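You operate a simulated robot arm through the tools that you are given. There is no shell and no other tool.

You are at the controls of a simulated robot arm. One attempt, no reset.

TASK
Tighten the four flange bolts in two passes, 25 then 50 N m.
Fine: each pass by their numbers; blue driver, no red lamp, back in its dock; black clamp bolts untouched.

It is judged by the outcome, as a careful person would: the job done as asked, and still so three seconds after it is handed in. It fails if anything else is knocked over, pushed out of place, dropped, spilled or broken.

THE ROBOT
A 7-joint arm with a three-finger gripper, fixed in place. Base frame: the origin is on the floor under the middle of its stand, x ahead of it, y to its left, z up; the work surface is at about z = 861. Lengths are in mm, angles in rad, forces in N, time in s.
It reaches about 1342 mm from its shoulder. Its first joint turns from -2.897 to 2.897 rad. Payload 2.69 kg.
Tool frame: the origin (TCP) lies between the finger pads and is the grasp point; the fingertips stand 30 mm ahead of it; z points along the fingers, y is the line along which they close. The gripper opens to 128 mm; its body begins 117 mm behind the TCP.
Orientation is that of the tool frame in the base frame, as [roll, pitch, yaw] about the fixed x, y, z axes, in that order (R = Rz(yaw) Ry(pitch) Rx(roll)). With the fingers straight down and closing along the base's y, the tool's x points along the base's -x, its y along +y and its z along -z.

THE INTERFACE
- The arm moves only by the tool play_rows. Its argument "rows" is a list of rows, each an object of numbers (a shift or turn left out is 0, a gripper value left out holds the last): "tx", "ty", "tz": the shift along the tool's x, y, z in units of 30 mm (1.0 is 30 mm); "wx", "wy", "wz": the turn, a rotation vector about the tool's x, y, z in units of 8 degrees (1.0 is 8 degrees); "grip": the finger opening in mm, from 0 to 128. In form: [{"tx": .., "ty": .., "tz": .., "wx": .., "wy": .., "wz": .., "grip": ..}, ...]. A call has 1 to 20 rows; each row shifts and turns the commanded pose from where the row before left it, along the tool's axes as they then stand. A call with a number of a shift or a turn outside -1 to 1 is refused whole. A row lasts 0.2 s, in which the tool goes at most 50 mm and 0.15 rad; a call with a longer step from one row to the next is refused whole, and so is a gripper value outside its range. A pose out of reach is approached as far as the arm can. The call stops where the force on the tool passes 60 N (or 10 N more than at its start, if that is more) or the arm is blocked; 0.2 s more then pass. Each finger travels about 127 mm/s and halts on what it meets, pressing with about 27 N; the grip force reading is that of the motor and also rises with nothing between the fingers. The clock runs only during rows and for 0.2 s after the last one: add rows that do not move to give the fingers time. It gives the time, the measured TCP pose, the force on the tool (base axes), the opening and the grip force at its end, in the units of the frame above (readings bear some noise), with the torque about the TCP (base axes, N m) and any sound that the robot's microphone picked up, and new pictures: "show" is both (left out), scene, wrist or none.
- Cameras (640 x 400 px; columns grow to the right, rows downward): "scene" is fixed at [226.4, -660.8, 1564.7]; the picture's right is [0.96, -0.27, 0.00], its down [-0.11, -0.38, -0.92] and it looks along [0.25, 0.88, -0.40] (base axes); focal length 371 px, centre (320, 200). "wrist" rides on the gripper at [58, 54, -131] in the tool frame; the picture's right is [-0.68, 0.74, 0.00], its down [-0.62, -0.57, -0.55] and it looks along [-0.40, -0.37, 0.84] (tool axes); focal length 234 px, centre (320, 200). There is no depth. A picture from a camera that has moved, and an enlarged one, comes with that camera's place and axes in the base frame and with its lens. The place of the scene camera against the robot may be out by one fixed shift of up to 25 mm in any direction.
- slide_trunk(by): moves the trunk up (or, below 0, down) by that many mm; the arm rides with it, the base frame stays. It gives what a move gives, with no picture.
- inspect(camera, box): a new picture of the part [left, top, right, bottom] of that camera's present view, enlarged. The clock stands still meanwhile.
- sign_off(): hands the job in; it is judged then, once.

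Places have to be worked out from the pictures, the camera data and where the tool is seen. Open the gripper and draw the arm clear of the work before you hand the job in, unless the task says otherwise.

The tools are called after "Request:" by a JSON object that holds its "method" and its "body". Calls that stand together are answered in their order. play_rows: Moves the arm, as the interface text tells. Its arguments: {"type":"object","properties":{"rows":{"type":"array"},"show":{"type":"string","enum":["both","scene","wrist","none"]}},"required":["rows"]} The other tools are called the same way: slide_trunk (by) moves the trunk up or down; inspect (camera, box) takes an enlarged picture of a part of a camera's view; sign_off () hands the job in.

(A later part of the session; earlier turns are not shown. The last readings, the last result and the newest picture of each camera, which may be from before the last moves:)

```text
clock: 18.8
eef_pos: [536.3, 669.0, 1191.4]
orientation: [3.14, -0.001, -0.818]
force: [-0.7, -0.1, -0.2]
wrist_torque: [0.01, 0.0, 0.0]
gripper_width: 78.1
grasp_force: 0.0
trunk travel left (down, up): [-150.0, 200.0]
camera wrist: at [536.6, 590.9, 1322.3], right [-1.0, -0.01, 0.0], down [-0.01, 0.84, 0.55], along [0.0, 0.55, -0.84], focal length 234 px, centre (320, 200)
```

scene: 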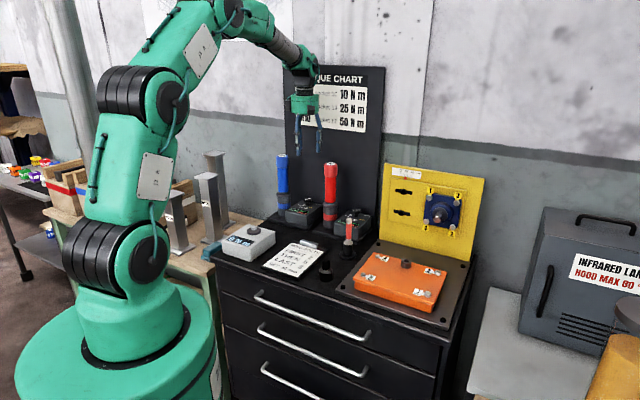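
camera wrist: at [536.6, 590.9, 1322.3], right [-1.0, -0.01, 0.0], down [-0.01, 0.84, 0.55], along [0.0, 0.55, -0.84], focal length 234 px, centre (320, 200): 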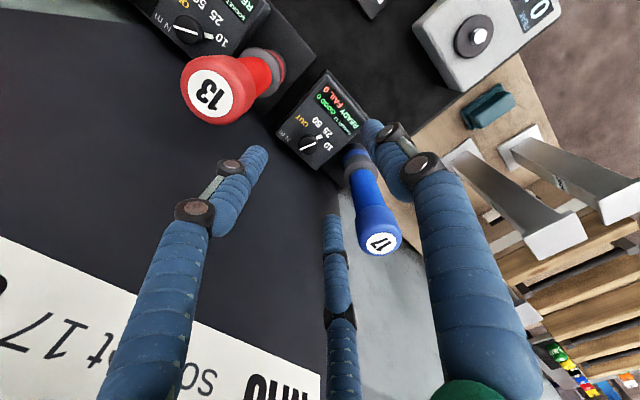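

Vertical pose confirmed, and this view again gives the cap at (466, 780.5, 1119). I'll move directly over it at the same height, tips about 42 mm above the cap, and check the clearance to the chart board.

Request:
{"method": "play_rows", "body": {"rows": [{"tx": -0.865, "ty": -0.168}, {"tx": -0.865, "ty": -0.168}, {"tx": -0.865, "ty": -0.168}, {"tx": -0.865, "ty": -0.168}, {"tx": -0.865, "ty": -0.168}, {}], "show": "both"}}

Request:
{"method": "inspect", "body": {"camera": "scene", "box": [230, 30, 390, 230]}}

Request:
{"method": "inspect", "body": {"camera": "wrist", "box": [220, 80, 420, 260]}}

```text
clock: 20.2
eef_pos: [465.9, 781.7, 1190.5]
orientation: [-3.14, -0.001, -0.82]
force: [-0.4, 0.3, -0.3]
wrist_torque: [-0.04, -0.06, 0.02]
gripper_width: 78.1
grasp_force: 0.1
trunk travel left (down, up): [-150.0, 200.0]
camera wrist: at [466.0, 702.8, 1321.4], right [-1.0, -0.01, 0.0], down [-0.01, 0.84, 0.55], along [0.0, 0.55, -0.84], focal length 234 px, centre (320, 200)
```

scene: 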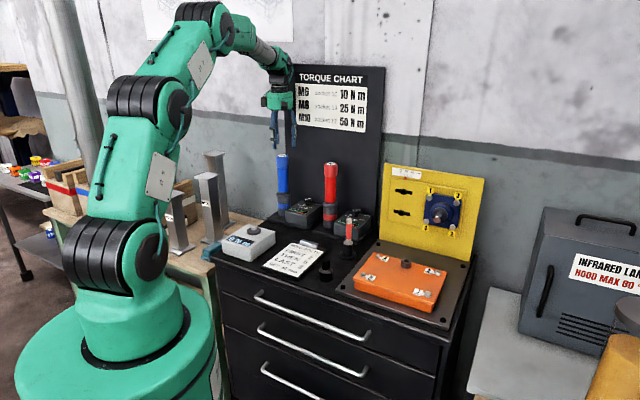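
wrist: 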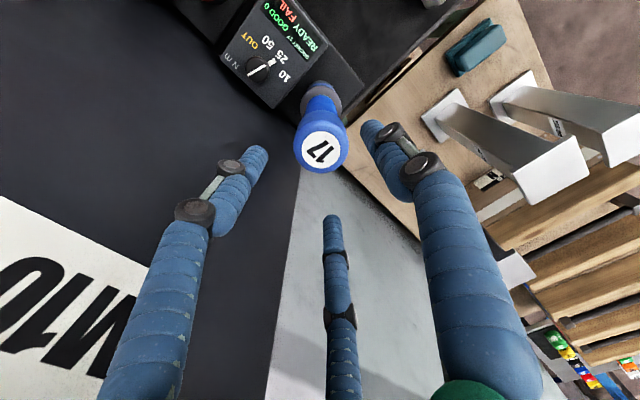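

```text
2.00 times, centred on (310, 130) of scene
camera zoom: at [226.4, -660.8, 1564.7], right [0.96, -0.27, 0.0], down [-0.11, -0.38, -0.92], along [0.25, 0.88, -0.4], focal length 742 px, centre (340, 340)
```

zoom: 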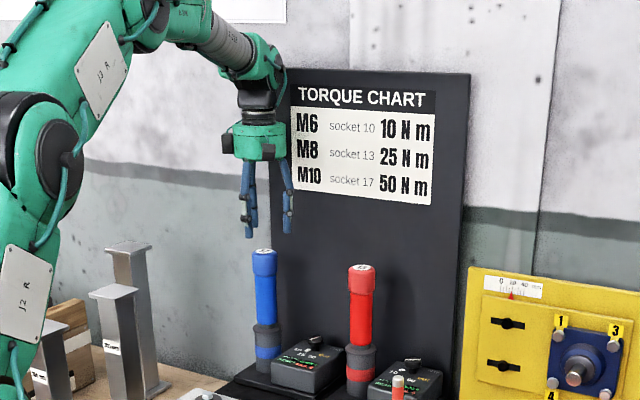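

```text
2.22 times, centred on (320, 170) of wrist
camera zoom: at [466.0, 702.8, 1321.4], right [-1.0, -0.01, 0.0], down [-0.01, 0.84, 0.55], along [0.0, 0.55, -0.84], focal length 520 px, centre (320, 267)
```

zoom: 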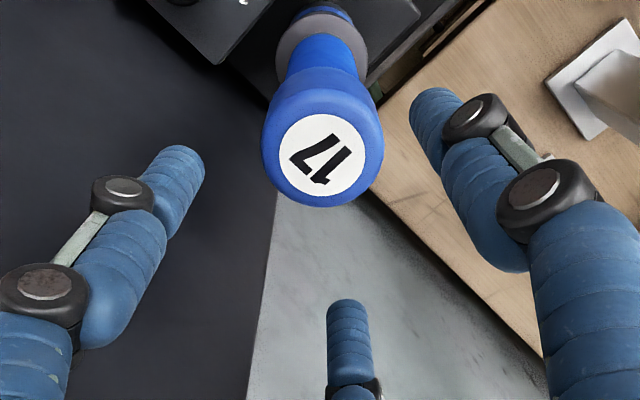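

The cap is within about 2 mm of the tool axis and the wrist is clear of the chart board. I'll nudge 1.5 mm and descend halfway around the handle, checking forces.

Request:
{"method": "play_rows", "body": {"rows": [{"tx": 0.0, "ty": 0.05, "tz": 0.9}, {"tz": 0.9}, {"tz": 0.9}, {}], "show": "both"}}

Request:
{"method": "inspect", "body": {"camera": "scene", "box": [240, 70, 340, 230]}}

Request:
{"method": "inspect", "body": {"camera": "wrist", "box": [220, 80, 420, 260]}}

```text
clock: 21.2
eef_pos: [466.7, 779.8, 1110.7]
orientation: [-3.141, -0.001, -0.821]
force: [-0.2, 0.9, -0.1]
wrist_torque: [0.02, 0.03, 0.0]
gripper_width: 77.9
grasp_force: 0.0
trunk travel left (down, up): [-150.0, 200.0]
camera wrist: at [466.5, 700.4, 1240.8], right [-1.0, -0.01, 0.0], down [-0.01, 0.84, 0.55], along [0.0, 0.55, -0.84], focal length 234 px, centre (320, 200)
```

scene: 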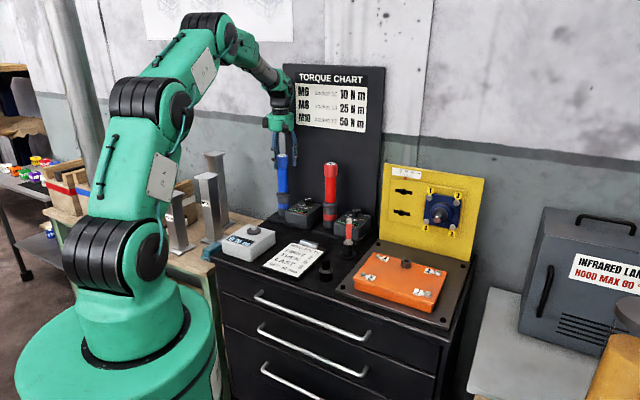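
wrist: 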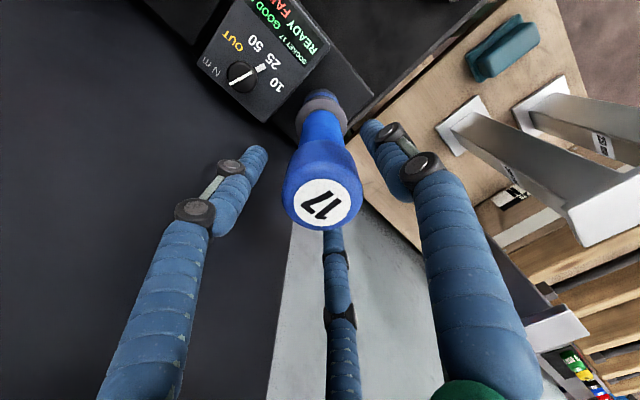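

```text
2.50 times, centred on (290, 150) of scene
camera zoom: at [226.4, -660.8, 1564.7], right [0.96, -0.27, 0.0], down [-0.11, -0.38, -0.92], along [0.25, 0.88, -0.4], focal length 928 px, centre (395, 325)
```

zoom: 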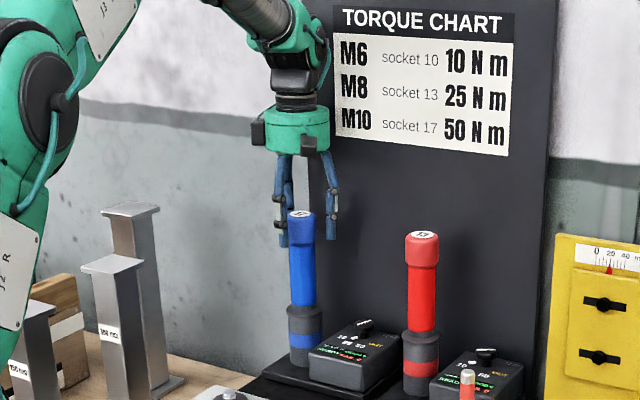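

```text
2.22 times, centred on (320, 170) of wrist
camera zoom: at [466.5, 700.4, 1240.8], right [-1.0, -0.01, 0.0], down [-0.01, 0.84, 0.55], along [0.0, 0.55, -0.84], focal length 520 px, centre (320, 267)
```

zoom: 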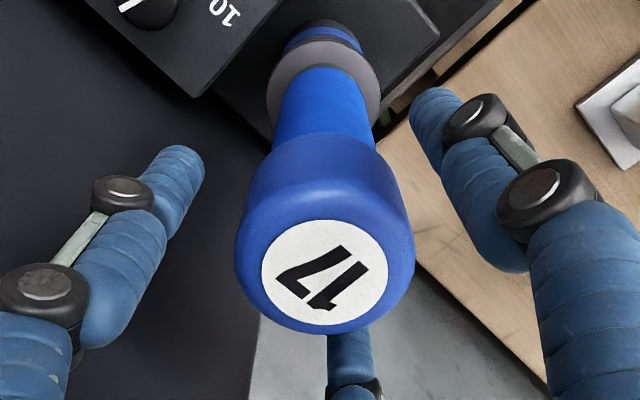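

Cap is centred within 1.5 mm. I'll correct that and go down to TCP z ≈ 1018 so the pads sit on the handle below the cap, with the palm just above the cap.

Request:
{"method": "play_rows", "body": {"rows": [{"tx": -0.06, "tz": 0.9}, {"tz": 0.9}, {"tz": 0.9}, {"tz": 0.4}, {}], "show": "both"}}

Request:
{"method": "inspect", "body": {"camera": "scene", "box": [250, 110, 330, 230]}}

Request:
{"method": "inspect", "body": {"camera": "wrist", "box": [220, 80, 420, 330]}}

```text
clock: 22.4
eef_pos: [465.6, 781.5, 1017.4]
orientation: [3.142, -0.002, -0.82]
force: [0.1, 0.8, 0.7]
wrist_torque: [0.0, 0.0, 0.02]
gripper_width: 77.9
grasp_force: 0.0
trunk travel left (down, up): [-150.0, 200.0]
camera wrist: at [465.4, 702.3, 1147.6], right [-1.0, -0.01, 0.0], down [-0.01, 0.84, 0.55], along [0.0, 0.55, -0.84], focal length 234 px, centre (320, 200)
```

scene: 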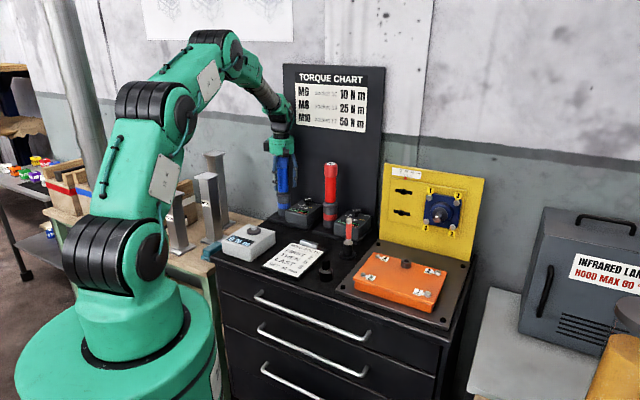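
wrist: 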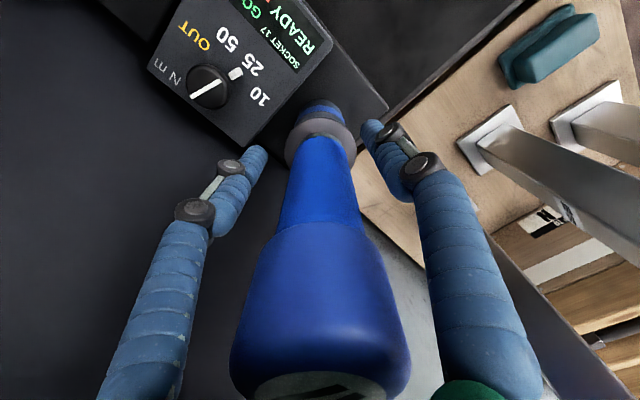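

```text
3.33 times, centred on (290, 170) of scene
camera zoom: at [226.4, -660.8, 1564.7], right [0.96, -0.27, 0.0], down [-0.11, -0.38, -0.92], along [0.25, 0.88, -0.4], focal length 1237 px, centre (420, 300)
```

zoom: 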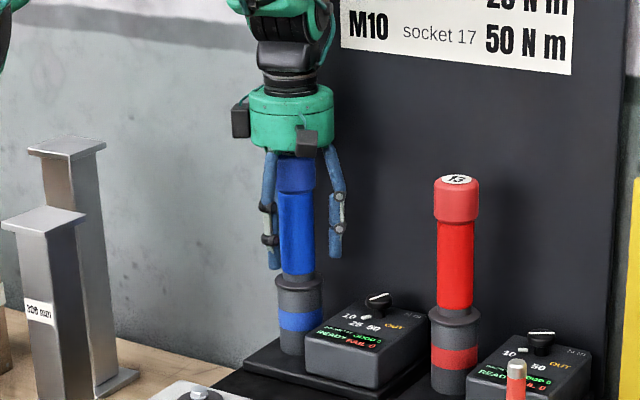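

```text
1.60 times, centred on (320, 205) of wrist
camera zoom: at [465.4, 702.3, 1147.6], right [-1.0, -0.01, 0.0], down [-0.01, 0.84, 0.55], along [0.0, 0.55, -0.84], focal length 375 px, centre (320, 192)
```

zoom: 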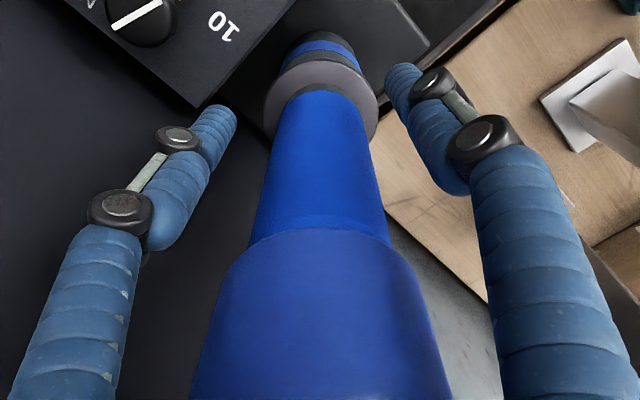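

The pads surround the handle, cap inside the palm space. I'll close the fingers on the handle.

Request:
{"method": "play_rows", "body": {"rows": [{"grip": 30}, {}, {}, {}], "show": "both"}}

Request:
{"method": "inspect", "body": {"camera": "scene", "box": [250, 110, 330, 230]}}

```text
clock: 23.4
eef_pos: [464.9, 781.3, 1017.1]
orientation: [3.139, -0.001, -0.819]
force: [-1.6, -4.8, 0.0]
wrist_torque: [-0.1, 0.01, -0.04]
gripper_width: 42.4
grasp_force: 27.0
trunk travel left (down, up): [-150.0, 200.0]
camera wrist: at [465.3, 701.8, 1147.8], right [-1.0, -0.01, 0.0], down [-0.01, 0.84, 0.55], along [0.0, 0.55, -0.84], focal length 234 px, centre (320, 200)
```

scene: 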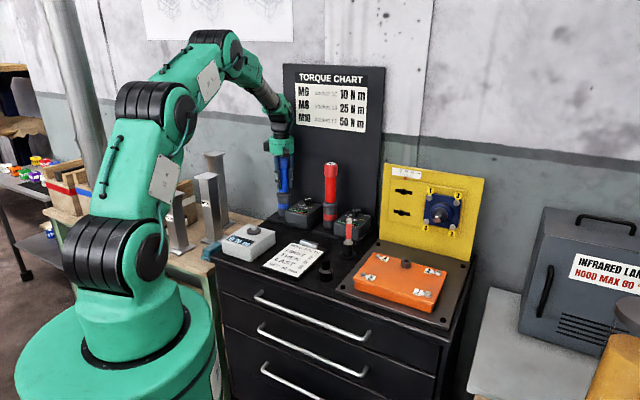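
wrist: 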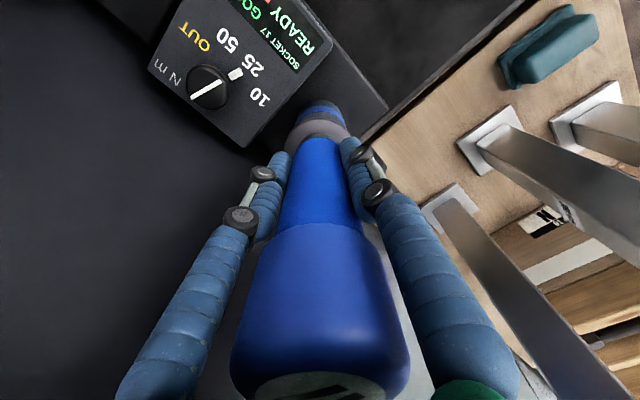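

```text
3.33 times, centred on (290, 170) of scene
camera zoom: at [226.4, -660.8, 1564.7], right [0.96, -0.27, 0.0], down [-0.11, -0.38, -0.92], along [0.25, 0.88, -0.4], focal length 1237 px, centre (420, 300)
```

zoom: 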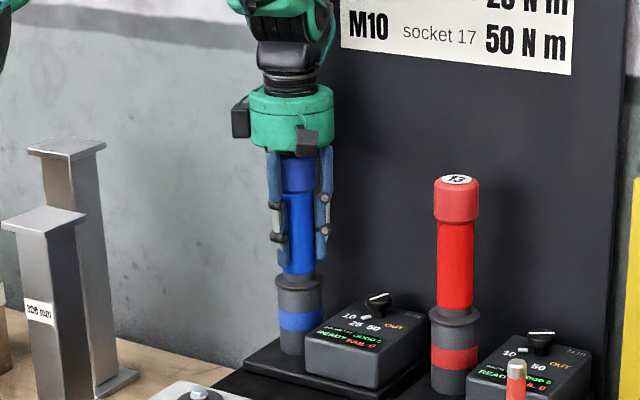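

Gripped at 42.4 mm with 27 N. Dock reference pose: TCP (465, 781.3, 1017), vertical. I'll lift straight up 160 mm and check what comes out of the dock.

Request:
{"method": "play_rows", "body": {"rows": [{"tz": -0.4}, {"tz": -0.6}, {"tz": -0.9}, {"tz": -0.9}, {"tz": -0.9}, {"tz": -0.9}, {"tz": -0.9}, {}], "show": "both"}}

Request:
{"method": "inspect", "body": {"camera": "scene", "box": [240, 70, 340, 230]}}

Request:
{"method": "inspect", "body": {"camera": "wrist", "box": [200, 0, 440, 200]}}

```text
clock: 25.2
eef_pos: [463.7, 780.1, 1180.0]
orientation: [3.14, -0.002, -0.821]
force: [-0.2, -0.1, -8.2]
wrist_torque: [0.01, -0.03, 0.02]
gripper_width: 41.5
grasp_force: 27.2
trunk travel left (down, up): [-150.0, 200.0]
camera wrist: at [464.3, 701.6, 1311.2], right [-1.0, -0.01, 0.0], down [-0.01, 0.84, 0.55], along [0.0, 0.55, -0.84], focal length 234 px, centre (320, 200)
```

scene: 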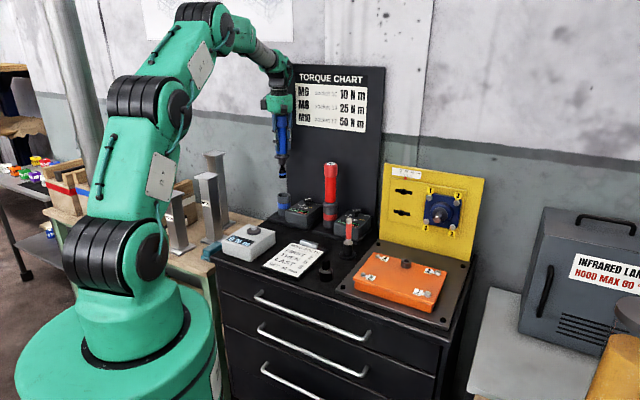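
wrist: 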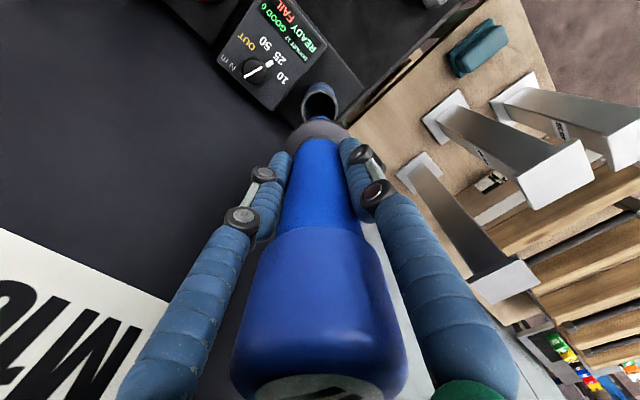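

```text
2.50 times, centred on (290, 150) of scene
camera zoom: at [226.4, -660.8, 1564.7], right [0.96, -0.27, 0.0], down [-0.11, -0.38, -0.92], along [0.25, 0.88, -0.4], focal length 928 px, centre (395, 325)
```

zoom: 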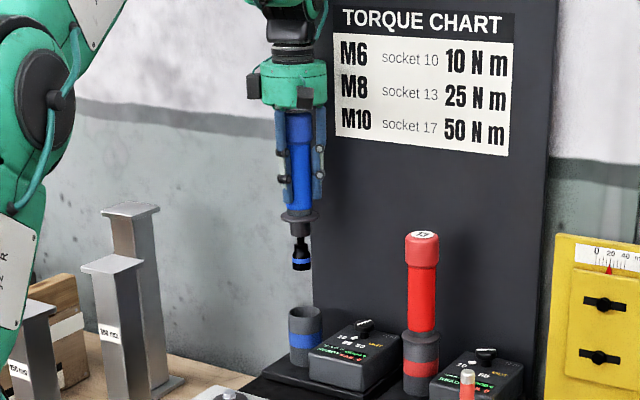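

```text
2.00 times, centred on (320, 100) of wrist
camera zoom: at [464.3, 701.6, 1311.2], right [-1.0, -0.01, 0.0], down [-0.01, 0.84, 0.55], along [0.0, 0.55, -0.84], focal length 468 px, centre (320, 400)
```

zoom: 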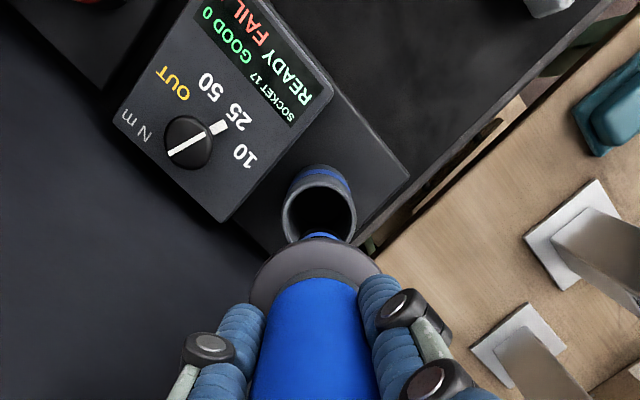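

The driver is out: collar, thin shank and a socket whose tip is about 153 mm ahead of the TCP; it weighs about 0.8 kg. I'll rise and carry it around the front, clear of the red driver, to open space near (580, 260).

Request:
{"method": "play_rows", "body": {"rows": [{"tz": -1}, {"tz": -1}, {"tx": 0.957, "ty": 0.562}, {"tx": 0.957, "ty": 0.562}, {"tx": 0.957, "ty": 0.562}, {"tx": 0.957, "ty": 0.562}, {"tx": 0.957, "ty": 0.562}, {"tx": 0.957, "ty": 0.562}, {"tx": 0.957, "ty": 0.562}, {"tx": 0.957, "ty": 0.562}, {"tx": 0.957, "ty": 0.562}, {"tx": 0.957, "ty": 0.562}, {"tx": 0.957, "ty": 0.562}, {"tx": 0.957, "ty": 0.562}, {"tx": 0.957, "ty": 0.562}, {"tx": 0.957, "ty": 0.562}, {"tx": 0.957, "ty": 0.562}, {"tx": 0.957, "ty": 0.562}, {}], "show": "both"}}

```text
clock: 29.2
eef_pos: [578.6, 261.0, 1244.5]
orientation: [3.14, -0.001, -0.821]
force: [-0.3, -1.2, -8.9]
wrist_torque: [0.04, 0.01, -0.03]
gripper_width: 40.8
grasp_force: 27.3
trunk travel left (down, up): [-150.0, 200.0]
camera wrist: at [579.0, 182.2, 1374.4], right [-1.0, -0.01, 0.0], down [-0.01, 0.84, 0.55], along [0.0, 0.55, -0.84], focal length 234 px, centre (320, 200)
```

scene: 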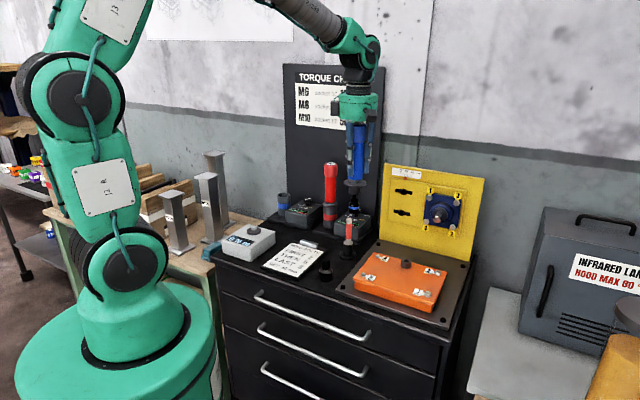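
wrist: 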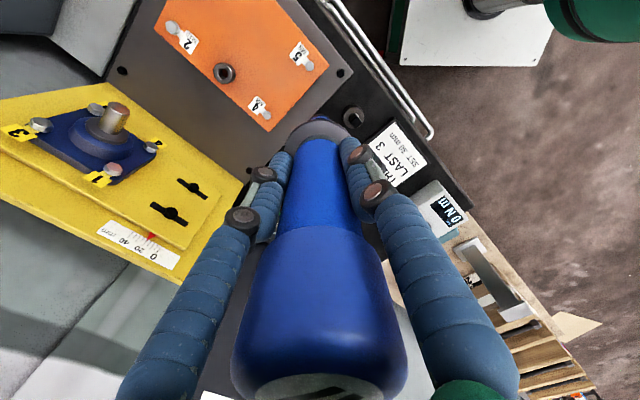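

Good view of the flange from above. I'll roll the tool about its own axis so the camera will end up above the driver when it is levelled towards the yellow upright.

Request:
{"method": "play_rows", "body": {"rows": [{"wz": 1}, {"wz": 1}, {"wz": 1}, {"wz": 1}, {"wz": 1}, {"wz": 1}, {"wz": 1}, {"wz": 1}, {"wz": 1}, {"wz": 1}, {"wz": 1}, {"wz": 1}, {"wz": 1}, {"wz": 1}, {"wz": 1}, {"wz": 1}, {"wz": 1}, {"wz": 1}, {"wz": 1}, {"wz": 1}], "show": "wrist"}}

```text
clock: 33.4
eef_pos: [579.7, 261.5, 1243.0]
orientation: [-3.139, 0.001, 2.67]
force: [0.4, 0.3, -7.2]
wrist_torque: [0.03, 0.02, -0.01]
gripper_width: 41.3
grasp_force: 26.6
trunk travel left (down, up): [-150.0, 200.0]
camera wrist: at [552.0, 336.9, 1373.3], right [0.94, 0.35, 0.0], down [0.29, -0.78, 0.55], along [0.19, -0.52, -0.83], focal length 234 px, centre (320, 200)
```

wrist: 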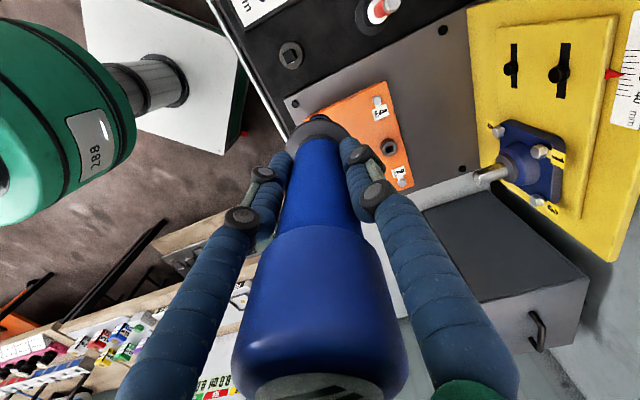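

Rolled to where I want it apart from a final 16°. I'll finish that and begin pitching the driver up towards the yellow upright, checking halfway.

Request:
{"method": "play_rows", "body": {"rows": [{"wz": 1}, {"wz": 1}, {"wx": -1}, {"wx": -1}, {"wx": -1}, {"wx": -1}, {"wx": -1}, {"wx": -1}, {}], "show": "both"}}

```text
clock: 35.4
eef_pos: [580.1, 261.3, 1242.7]
orientation: [2.303, 0.002, 2.392]
force: [-0.8, -0.2, -6.9]
wrist_torque: [-0.05, 0.01, -0.04]
gripper_width: 41.3
grasp_force: 27.0
trunk travel left (down, up): [-150.0, 200.0]
camera wrist: at [494.6, 256.5, 1370.4], right [0.83, -0.1, 0.55], down [-0.09, -0.99, -0.05], along [0.55, 0.0, -0.83], focal length 234 px, centre (320, 200)
```

scene: 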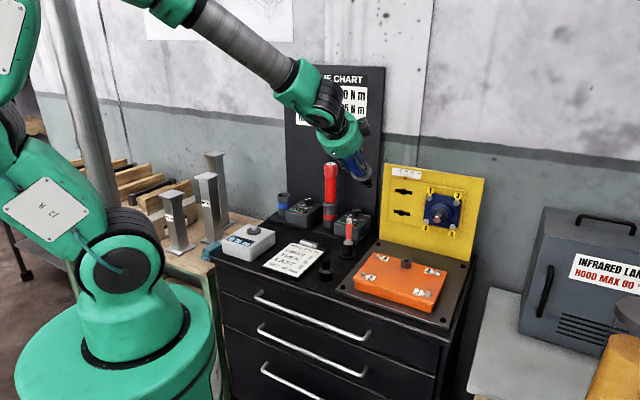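
wrist: 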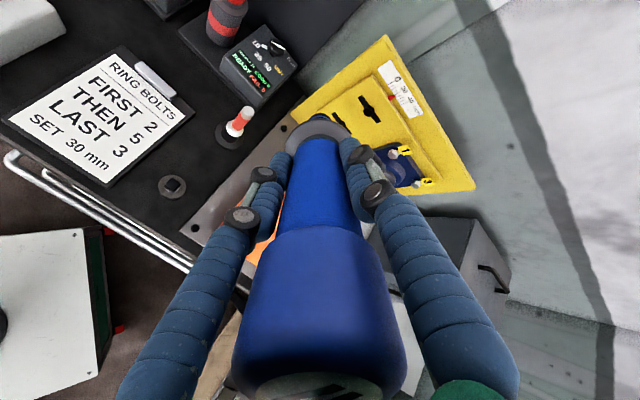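

Halfway pitched and behaving. I'll finish levelling so the driver points horizontally along the upright's normal.

Request:
{"method": "play_rows", "body": {"rows": [{"wx": -1}, {"wx": -1}, {"wx": -1}, {"wx": -1}, {"wx": -1}, {"wx": -0.243}, {}], "show": "both"}}

```text
clock: 37.0
eef_pos: [579.5, 260.7, 1243.1]
orientation: [1.573, 0.002, 2.39]
force: [0.7, -0.2, -8.4]
wrist_torque: [-0.01, 0.03, -0.04]
gripper_width: 41.2
grasp_force: 27.2
trunk travel left (down, up): [-150.0, 200.0]
camera wrist: at [447.1, 205.7, 1296.0], right [0.49, -0.46, 0.74], down [0.08, -0.82, -0.56], along [0.87, 0.33, -0.37], focal length 234 px, centre (320, 200)
```

scene: 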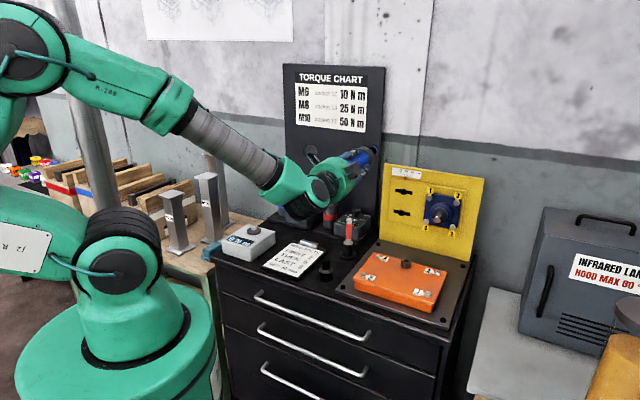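
wrist: 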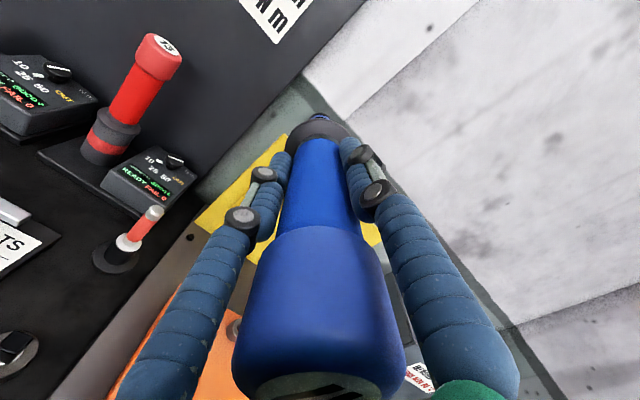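

The driver is level, pointing along (0.683, 0.730, 0). My triangulation puts bolt 1 near (874, 330, 1073), bolt 3 near (936, 268, 1073), and bolts 4 and 2 about 88 mm below them. I'll go to a standoff in front of bolt 1, tip about 100 mm away, and look.

Request:
{"method": "play_rows", "body": {"rows": [{"tx": -0.931, "ty": -0.944}, {"tx": -0.931, "ty": -0.944}, {"tx": -0.931, "ty": -0.944}, {"tx": -0.931, "ty": -0.944}, {"tx": -0.931, "ty": -0.944}, {"tx": -0.931, "ty": -0.944}, {}], "show": "both"}}

Request:
{"method": "inspect", "body": {"camera": "wrist", "box": [220, 50, 420, 175]}}

Request:
{"method": "inspect", "body": {"camera": "scene", "box": [340, 150, 500, 260]}}

```text
clock: 38.6
eef_pos: [702.8, 146.0, 1071.6]
orientation: [1.574, 0.001, 2.392]
force: [1.5, -0.5, -8.4]
wrist_torque: [0.0, 0.0, 0.1]
gripper_width: 41.4
grasp_force: 27.3
trunk travel left (down, up): [-150.0, 200.0]
camera wrist: at [572.2, 90.3, 1125.2], right [0.5, -0.46, 0.74], down [0.08, -0.82, -0.56], along [0.87, 0.33, -0.37], focal length 234 px, centre (320, 200)
```

scene: 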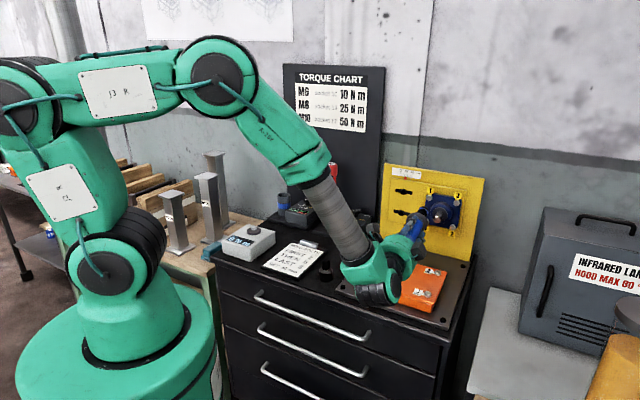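
wrist: 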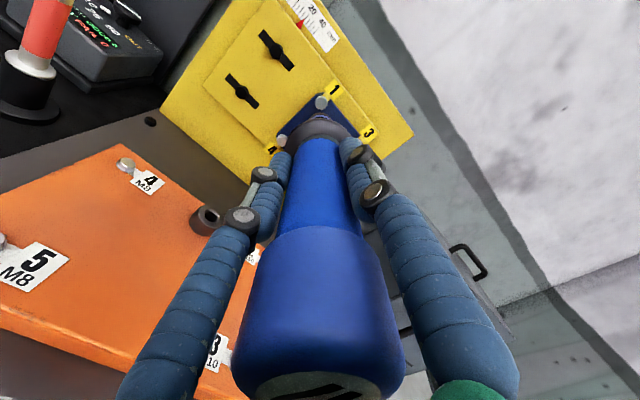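

```text
3.20 times, centred on (320, 112) of wrist
camera zoom: at [572.2, 90.3, 1125.2], right [0.5, -0.46, 0.74], down [0.08, -0.82, -0.56], along [0.87, 0.33, -0.37], focal length 749 px, centre (320, 480)
```

zoom: 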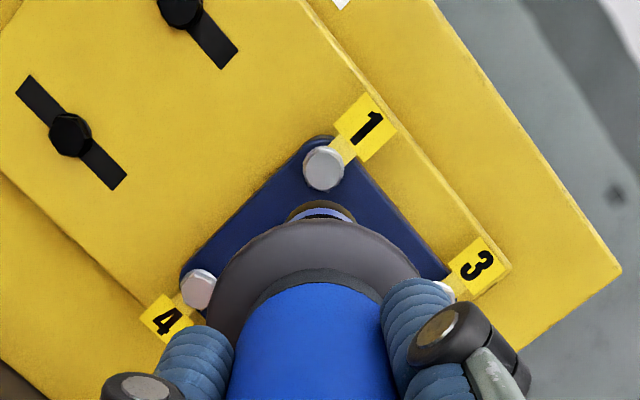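

```text
3.64 times, centred on (420, 205) of scene
camera zoom: at [226.4, -660.8, 1564.7], right [0.96, -0.27, 0.0], down [-0.11, -0.38, -0.92], along [0.25, 0.88, -0.4], focal length 1349 px, centre (-44, 182)
```

zoom: 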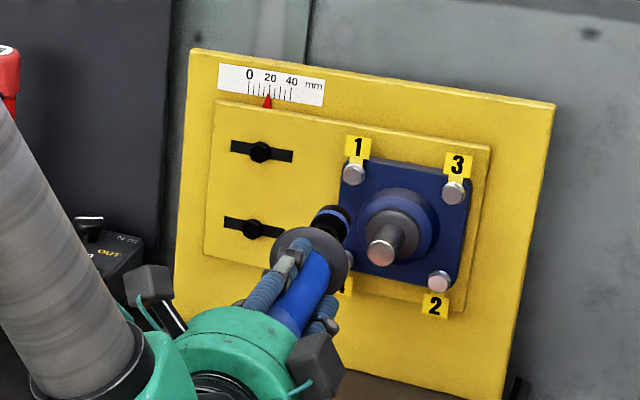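

Very clear: bolts 1, 3 and 4 show around the driver. Projecting the tool axis onto the bolt plane, it lands about 8 mm below and 6 mm right of bolt 1. I'll correct that and advance 60 mm, which leaves about a 35 mm gap.

Request:
{"method": "play_rows", "body": {"rows": [{"tx": 0.2, "ty": 0.273, "tz": 0.5}, {"tz": 0.8}, {"tz": 0.7}, {}], "show": "both"}}

Request:
{"method": "inspect", "body": {"camera": "wrist", "box": [240, 60, 400, 160]}}

Request:
{"method": "inspect", "body": {"camera": "scene", "box": [390, 170, 490, 250]}}

```text
clock: 39.6
eef_pos: [740.2, 195.5, 1082.0]
orientation: [1.57, 0.002, 2.393]
force: [0.1, 0.1, -8.3]
wrist_torque: [0.0, 0.02, 0.0]
gripper_width: 41.1
grasp_force: 27.1
trunk travel left (down, up): [-150.0, 200.0]
camera wrist: at [607.4, 140.1, 1134.7], right [0.5, -0.46, 0.74], down [0.08, -0.82, -0.56], along [0.87, 0.34, -0.37], focal length 234 px, centre (320, 200)
```

scene: 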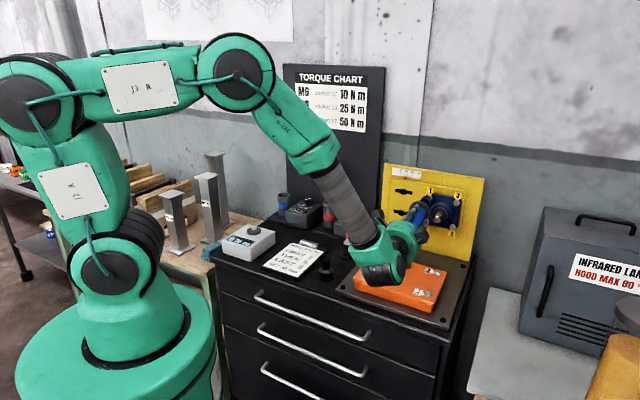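
wrist: 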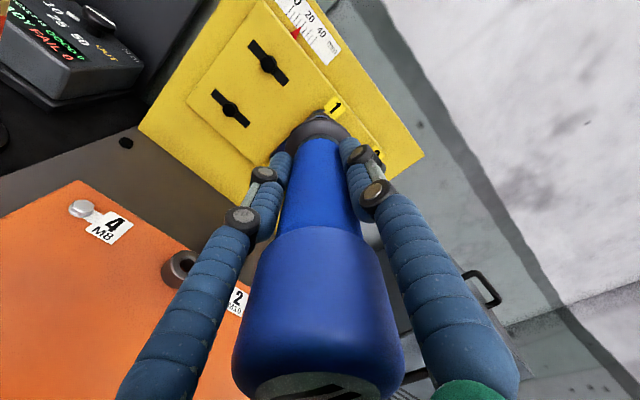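

```text
4.00 times, centred on (320, 110) of wrist
camera zoom: at [607.4, 140.1, 1134.7], right [0.5, -0.46, 0.74], down [0.08, -0.82, -0.56], along [0.87, 0.34, -0.37], focal length 937 px, centre (320, 560)
```

zoom: 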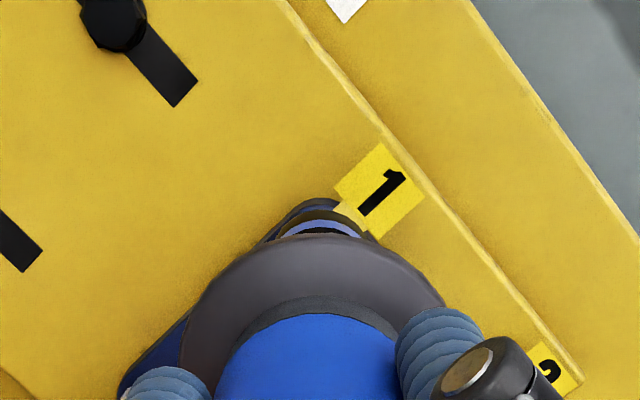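

```text
5.00 times, centred on (440, 210) of scene
camera zoom: at [226.4, -660.8, 1564.7], right [0.96, -0.27, 0.0], down [-0.11, -0.38, -0.92], along [0.25, 0.88, -0.4], focal length 1855 px, centre (-280, 150)
```

zoom: 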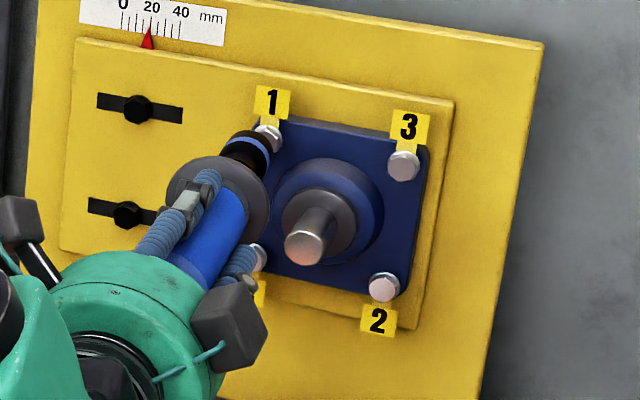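

I'll zoom tightly on the socket tip and bolt 1 in the scene view to judge the remaining offset before advancing.

Request:
{"method": "inspect", "body": {"camera": "scene", "box": [425, 185, 465, 210]}}

Request:
{"method": "inspect", "body": {"camera": "wrist", "box": [295, 95, 345, 130]}}

```text
16.00 times, centred on (445, 198) of scene
camera zoom: at [226.4, -660.8, 1564.7], right [0.96, -0.27, 0.0], down [-0.11, -0.38, -0.92], along [0.25, 0.88, -0.4], focal length 5937 px, centre (-1680, 240)
```

zoom: 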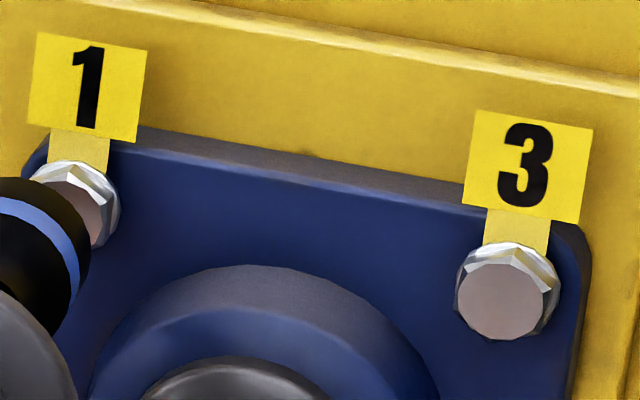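

```text
11.43 times, centred on (320, 112) of wrist
camera zoom: at [607.4, 140.1, 1134.7], right [0.5, -0.46, 0.74], down [0.08, -0.82, -0.56], along [0.87, 0.34, -0.37], focal length 2676 px, centre (320, 1200)
```

zoom: 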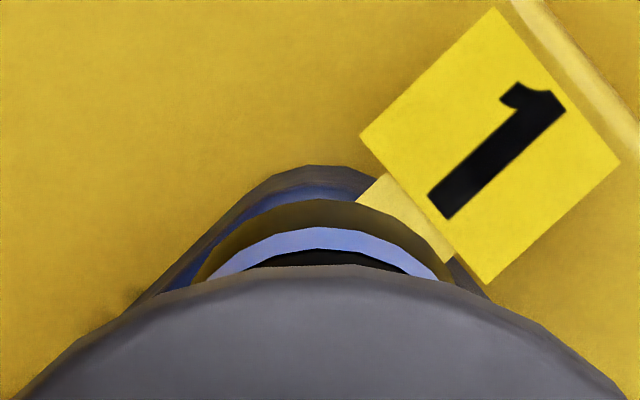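

The zooms suggest a small vertical disagreement between the two cameras, so I'll zoom on the whole socket in the scene view to measure its tip directly.

Request:
{"method": "inspect", "body": {"camera": "scene", "box": [405, 185, 453, 215]}}

Request:
{"method": "inspect", "body": {"camera": "scene", "box": [380, 180, 480, 260]}}

```text
13.33 times, centred on (429, 200) of scene
camera zoom: at [226.4, -660.8, 1564.7], right [0.96, -0.27, 0.0], down [-0.11, -0.38, -0.92], along [0.25, 0.88, -0.4], focal length 4948 px, centre (-1133, 200)
```

zoom: 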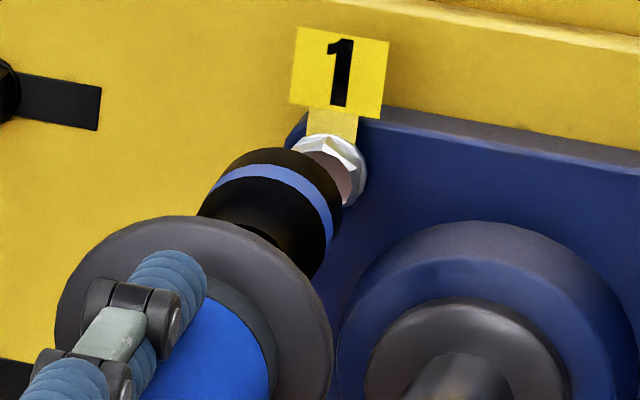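

```text
5.00 times, centred on (430, 220) of scene
camera zoom: at [226.4, -660.8, 1564.7], right [0.96, -0.27, 0.0], down [-0.11, -0.38, -0.92], along [0.25, 0.88, -0.4], focal length 1855 px, centre (-230, 100)
```

zoom: 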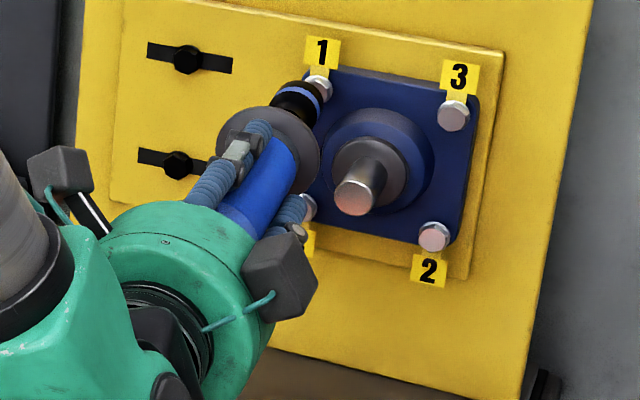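

Measured in the scene view, the driver axis follows the tool axis exactly, with the tip about 145 mm ahead of the TCP and the bolt face about 20 mm beyond it. I'll nudge 1 mm right and advance 12 mm, then re-check.

Request:
{"method": "play_rows", "body": {"rows": [{"tx": -0.033, "tz": 0.2}, {"tz": 0.2}, {}], "show": "none"}}

Request:
{"method": "inspect", "body": {"camera": "scene", "box": [405, 180, 453, 210]}}

Request:
{"method": "inspect", "body": {"camera": "wrist", "box": [295, 95, 345, 130]}}

```text
clock: 40.4
eef_pos: [749.4, 202.2, 1082.5]
orientation: [1.573, 0.002, 2.391]
force: [-0.3, -0.3, -7.3]
wrist_torque: [0.01, 0.05, -0.02]
gripper_width: 41.4
grasp_force: 26.6
trunk travel left (down, up): [-150.0, 200.0]
```

```text
13.33 times, centred on (429, 195) of scene
camera zoom: at [226.4, -660.8, 1564.7], right [0.96, -0.27, 0.0], down [-0.11, -0.38, -0.92], along [0.25, 0.88, -0.4], focal length 4948 px, centre (-1133, 267)
```

zoom: 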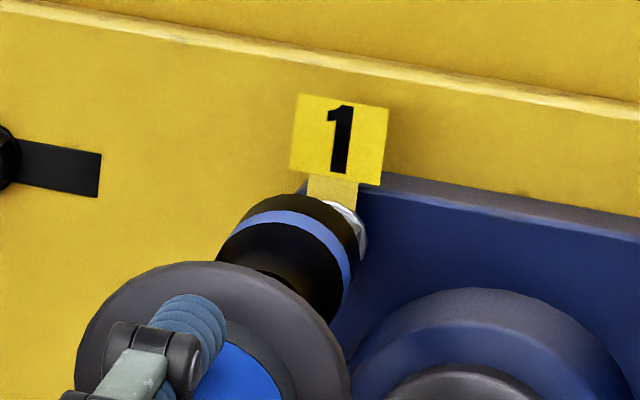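

```text
11.43 times, centred on (320, 112) of wrist
camera zoom: at [616.2, 147.5, 1135.8], right [0.49, -0.46, 0.74], down [0.08, -0.82, -0.56], along [0.87, 0.33, -0.37], focal length 2676 px, centre (320, 1200)
```

zoom: 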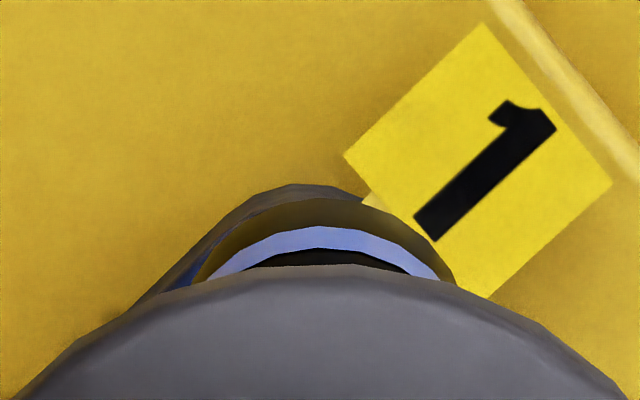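

I'll zoom further on the socket mouth and bolt to settle the sideways offset before touching.

Request:
{"method": "inspect", "body": {"camera": "scene", "box": [416, 188, 440, 206]}}

Request:
{"method": "inspect", "body": {"camera": "scene", "box": [445, 190, 469, 208]}}

Request:
{"method": "inspect", "body": {"camera": "wrist", "box": [305, 100, 337, 124]}}

```text
16.00 times, centred on (428, 197) of scene
camera zoom: at [226.4, -660.8, 1564.7], right [0.96, -0.27, 0.0], down [-0.11, -0.38, -0.92], along [0.25, 0.88, -0.4], focal length 5937 px, centre (-1408, 248)
```

zoom: 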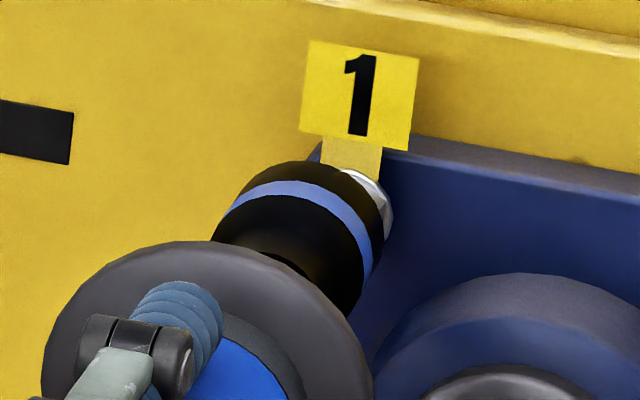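

```text
16.00 times, centred on (457, 199) of scene
camera zoom: at [226.4, -660.8, 1564.7], right [0.96, -0.27, 0.0], down [-0.11, -0.38, -0.92], along [0.25, 0.88, -0.4], focal length 5937 px, centre (-1872, 216)
```

zoom: 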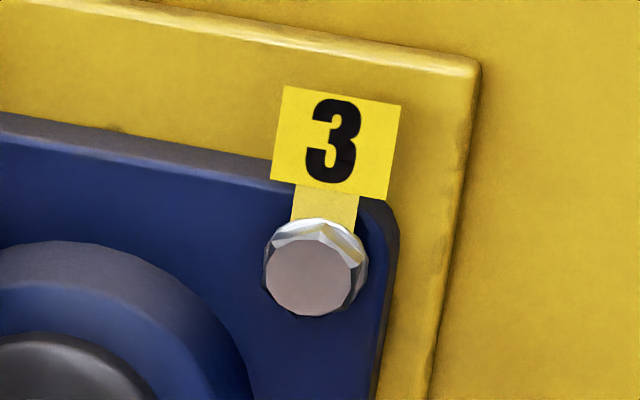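

```text
16.00 times, centred on (321, 112) of wrist
camera zoom: at [616.2, 147.5, 1135.8], right [0.49, -0.46, 0.74], down [0.08, -0.82, -0.56], along [0.87, 0.33, -0.37], focal length 3747 px, centre (304, 1608)
```

zoom: 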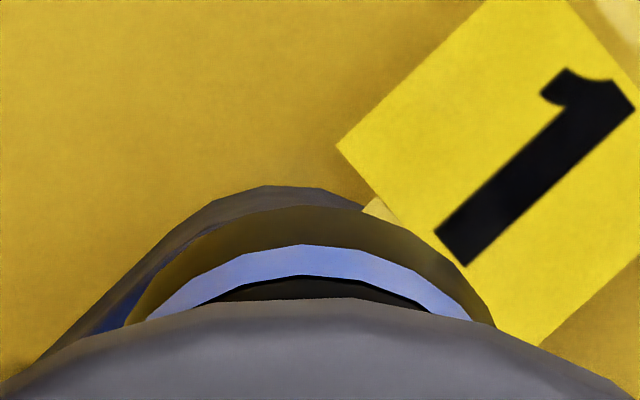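

Scene and wrist estimates differ by a few millimetres sideways, so rather than guess I'll back off 75 mm and take two offset wrist views. With those I can triangulate the bolt heads properly.

Request:
{"method": "play_rows", "body": {"rows": [{"tz": -0.8}, {"tz": -0.9}, {"tz": -0.8}, {"tx": -0.7}, {"tx": -0.7}, {"tx": -0.6}, {}], "show": "wrist"}}

Request:
{"method": "inspect", "body": {"camera": "wrist", "box": [200, 50, 360, 150]}}

Request:
{"method": "inspect", "body": {"camera": "wrist", "box": [250, 55, 330, 105]}}

```text
clock: 42.0
eef_pos: [740.9, 108.3, 1082.1]
orientation: [1.572, 0.0, 2.392]
force: [-0.4, -1.0, -7.5]
wrist_torque: [-0.02, 0.04, 0.0]
gripper_width: 41.6
grasp_force: 27.1
trunk travel left (down, up): [-150.0, 200.0]
camera wrist: at [608.3, 52.6, 1135.6], right [0.5, -0.46, 0.74], down [0.08, -0.82, -0.56], along [0.87, 0.34, -0.37], focal length 234 px, centre (320, 200)
```

wrist: 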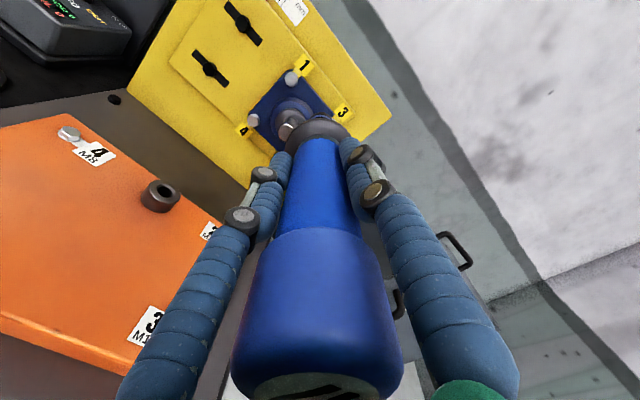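

```text
4.00 times, centred on (280, 100) of wrist
camera zoom: at [608.3, 52.6, 1135.6], right [0.5, -0.46, 0.74], down [0.08, -0.82, -0.56], along [0.87, 0.34, -0.37], focal length 937 px, centre (480, 600)
```

zoom: 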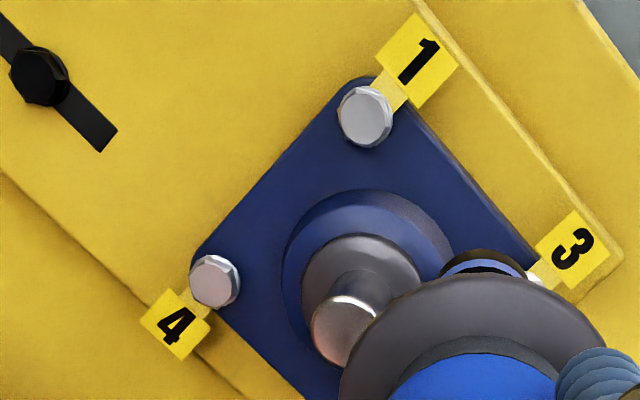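

```text
8.00 times, centred on (290, 80) of wrist
camera zoom: at [608.3, 52.6, 1135.6], right [0.5, -0.46, 0.74], down [0.08, -0.82, -0.56], along [0.87, 0.34, -0.37], focal length 1873 px, centre (560, 1160)
```

zoom: 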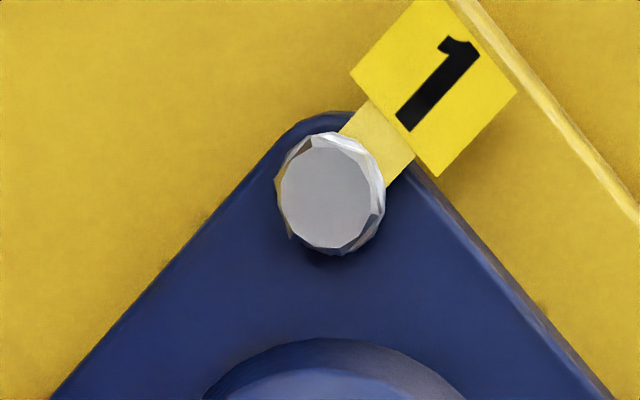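

Bolt heads 1 and 4 are crisp here. Now the second viewpoint, moving 60 mm left and 60 mm down.

Request:
{"method": "play_rows", "body": {"rows": [{"tx": 0.7, "ty": -0.7}, {"tx": 0.7, "ty": -0.7}, {"tx": 0.6, "ty": -0.6}, {}], "show": "wrist"}}

Request:
{"method": "inspect", "body": {"camera": "wrist", "box": [280, 50, 440, 150]}}

Request:
{"method": "inspect", "body": {"camera": "wrist", "box": [320, 55, 400, 105]}}

```text
clock: 43.0
eef_pos: [696.8, 146.5, 1022.7]
orientation: [1.572, 0.002, 2.39]
force: [-0.1, 0.0, -8.5]
wrist_torque: [-0.06, -0.01, -0.01]
gripper_width: 41.3
grasp_force: 27.2
trunk travel left (down, up): [-150.0, 200.0]
camera wrist: at [564.4, 91.8, 1075.2], right [0.49, -0.46, 0.74], down [0.08, -0.82, -0.56], along [0.87, 0.33, -0.37], focal length 234 px, centre (320, 200)
```

wrist: 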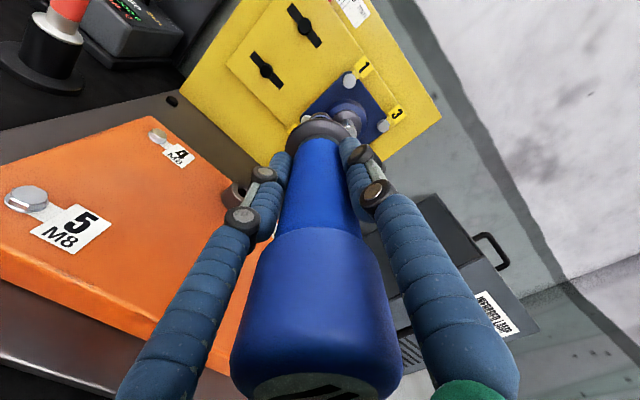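

```text
4.00 times, centred on (360, 100) of wrist
camera zoom: at [564.4, 91.8, 1075.2], right [0.49, -0.46, 0.74], down [0.08, -0.82, -0.56], along [0.87, 0.33, -0.37], focal length 937 px, centre (160, 600)
```

zoom: 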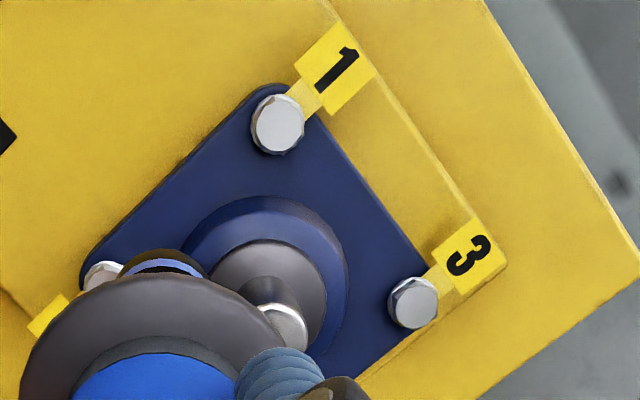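

```text
8.00 times, centred on (360, 80) of wrist
camera zoom: at [564.4, 91.8, 1075.2], right [0.49, -0.46, 0.74], down [0.08, -0.82, -0.56], along [0.87, 0.33, -0.37], focal length 1873 px, centre (0, 1160)
```

zoom: 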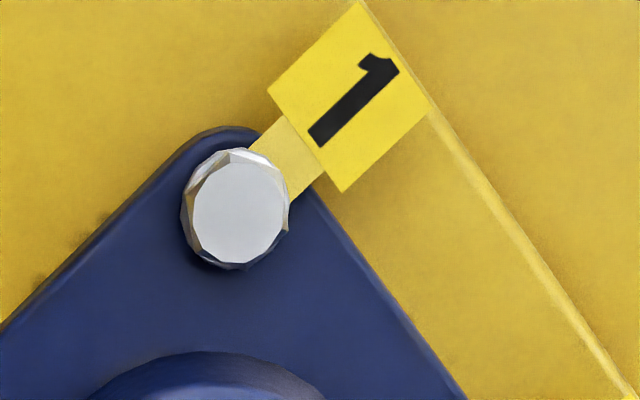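

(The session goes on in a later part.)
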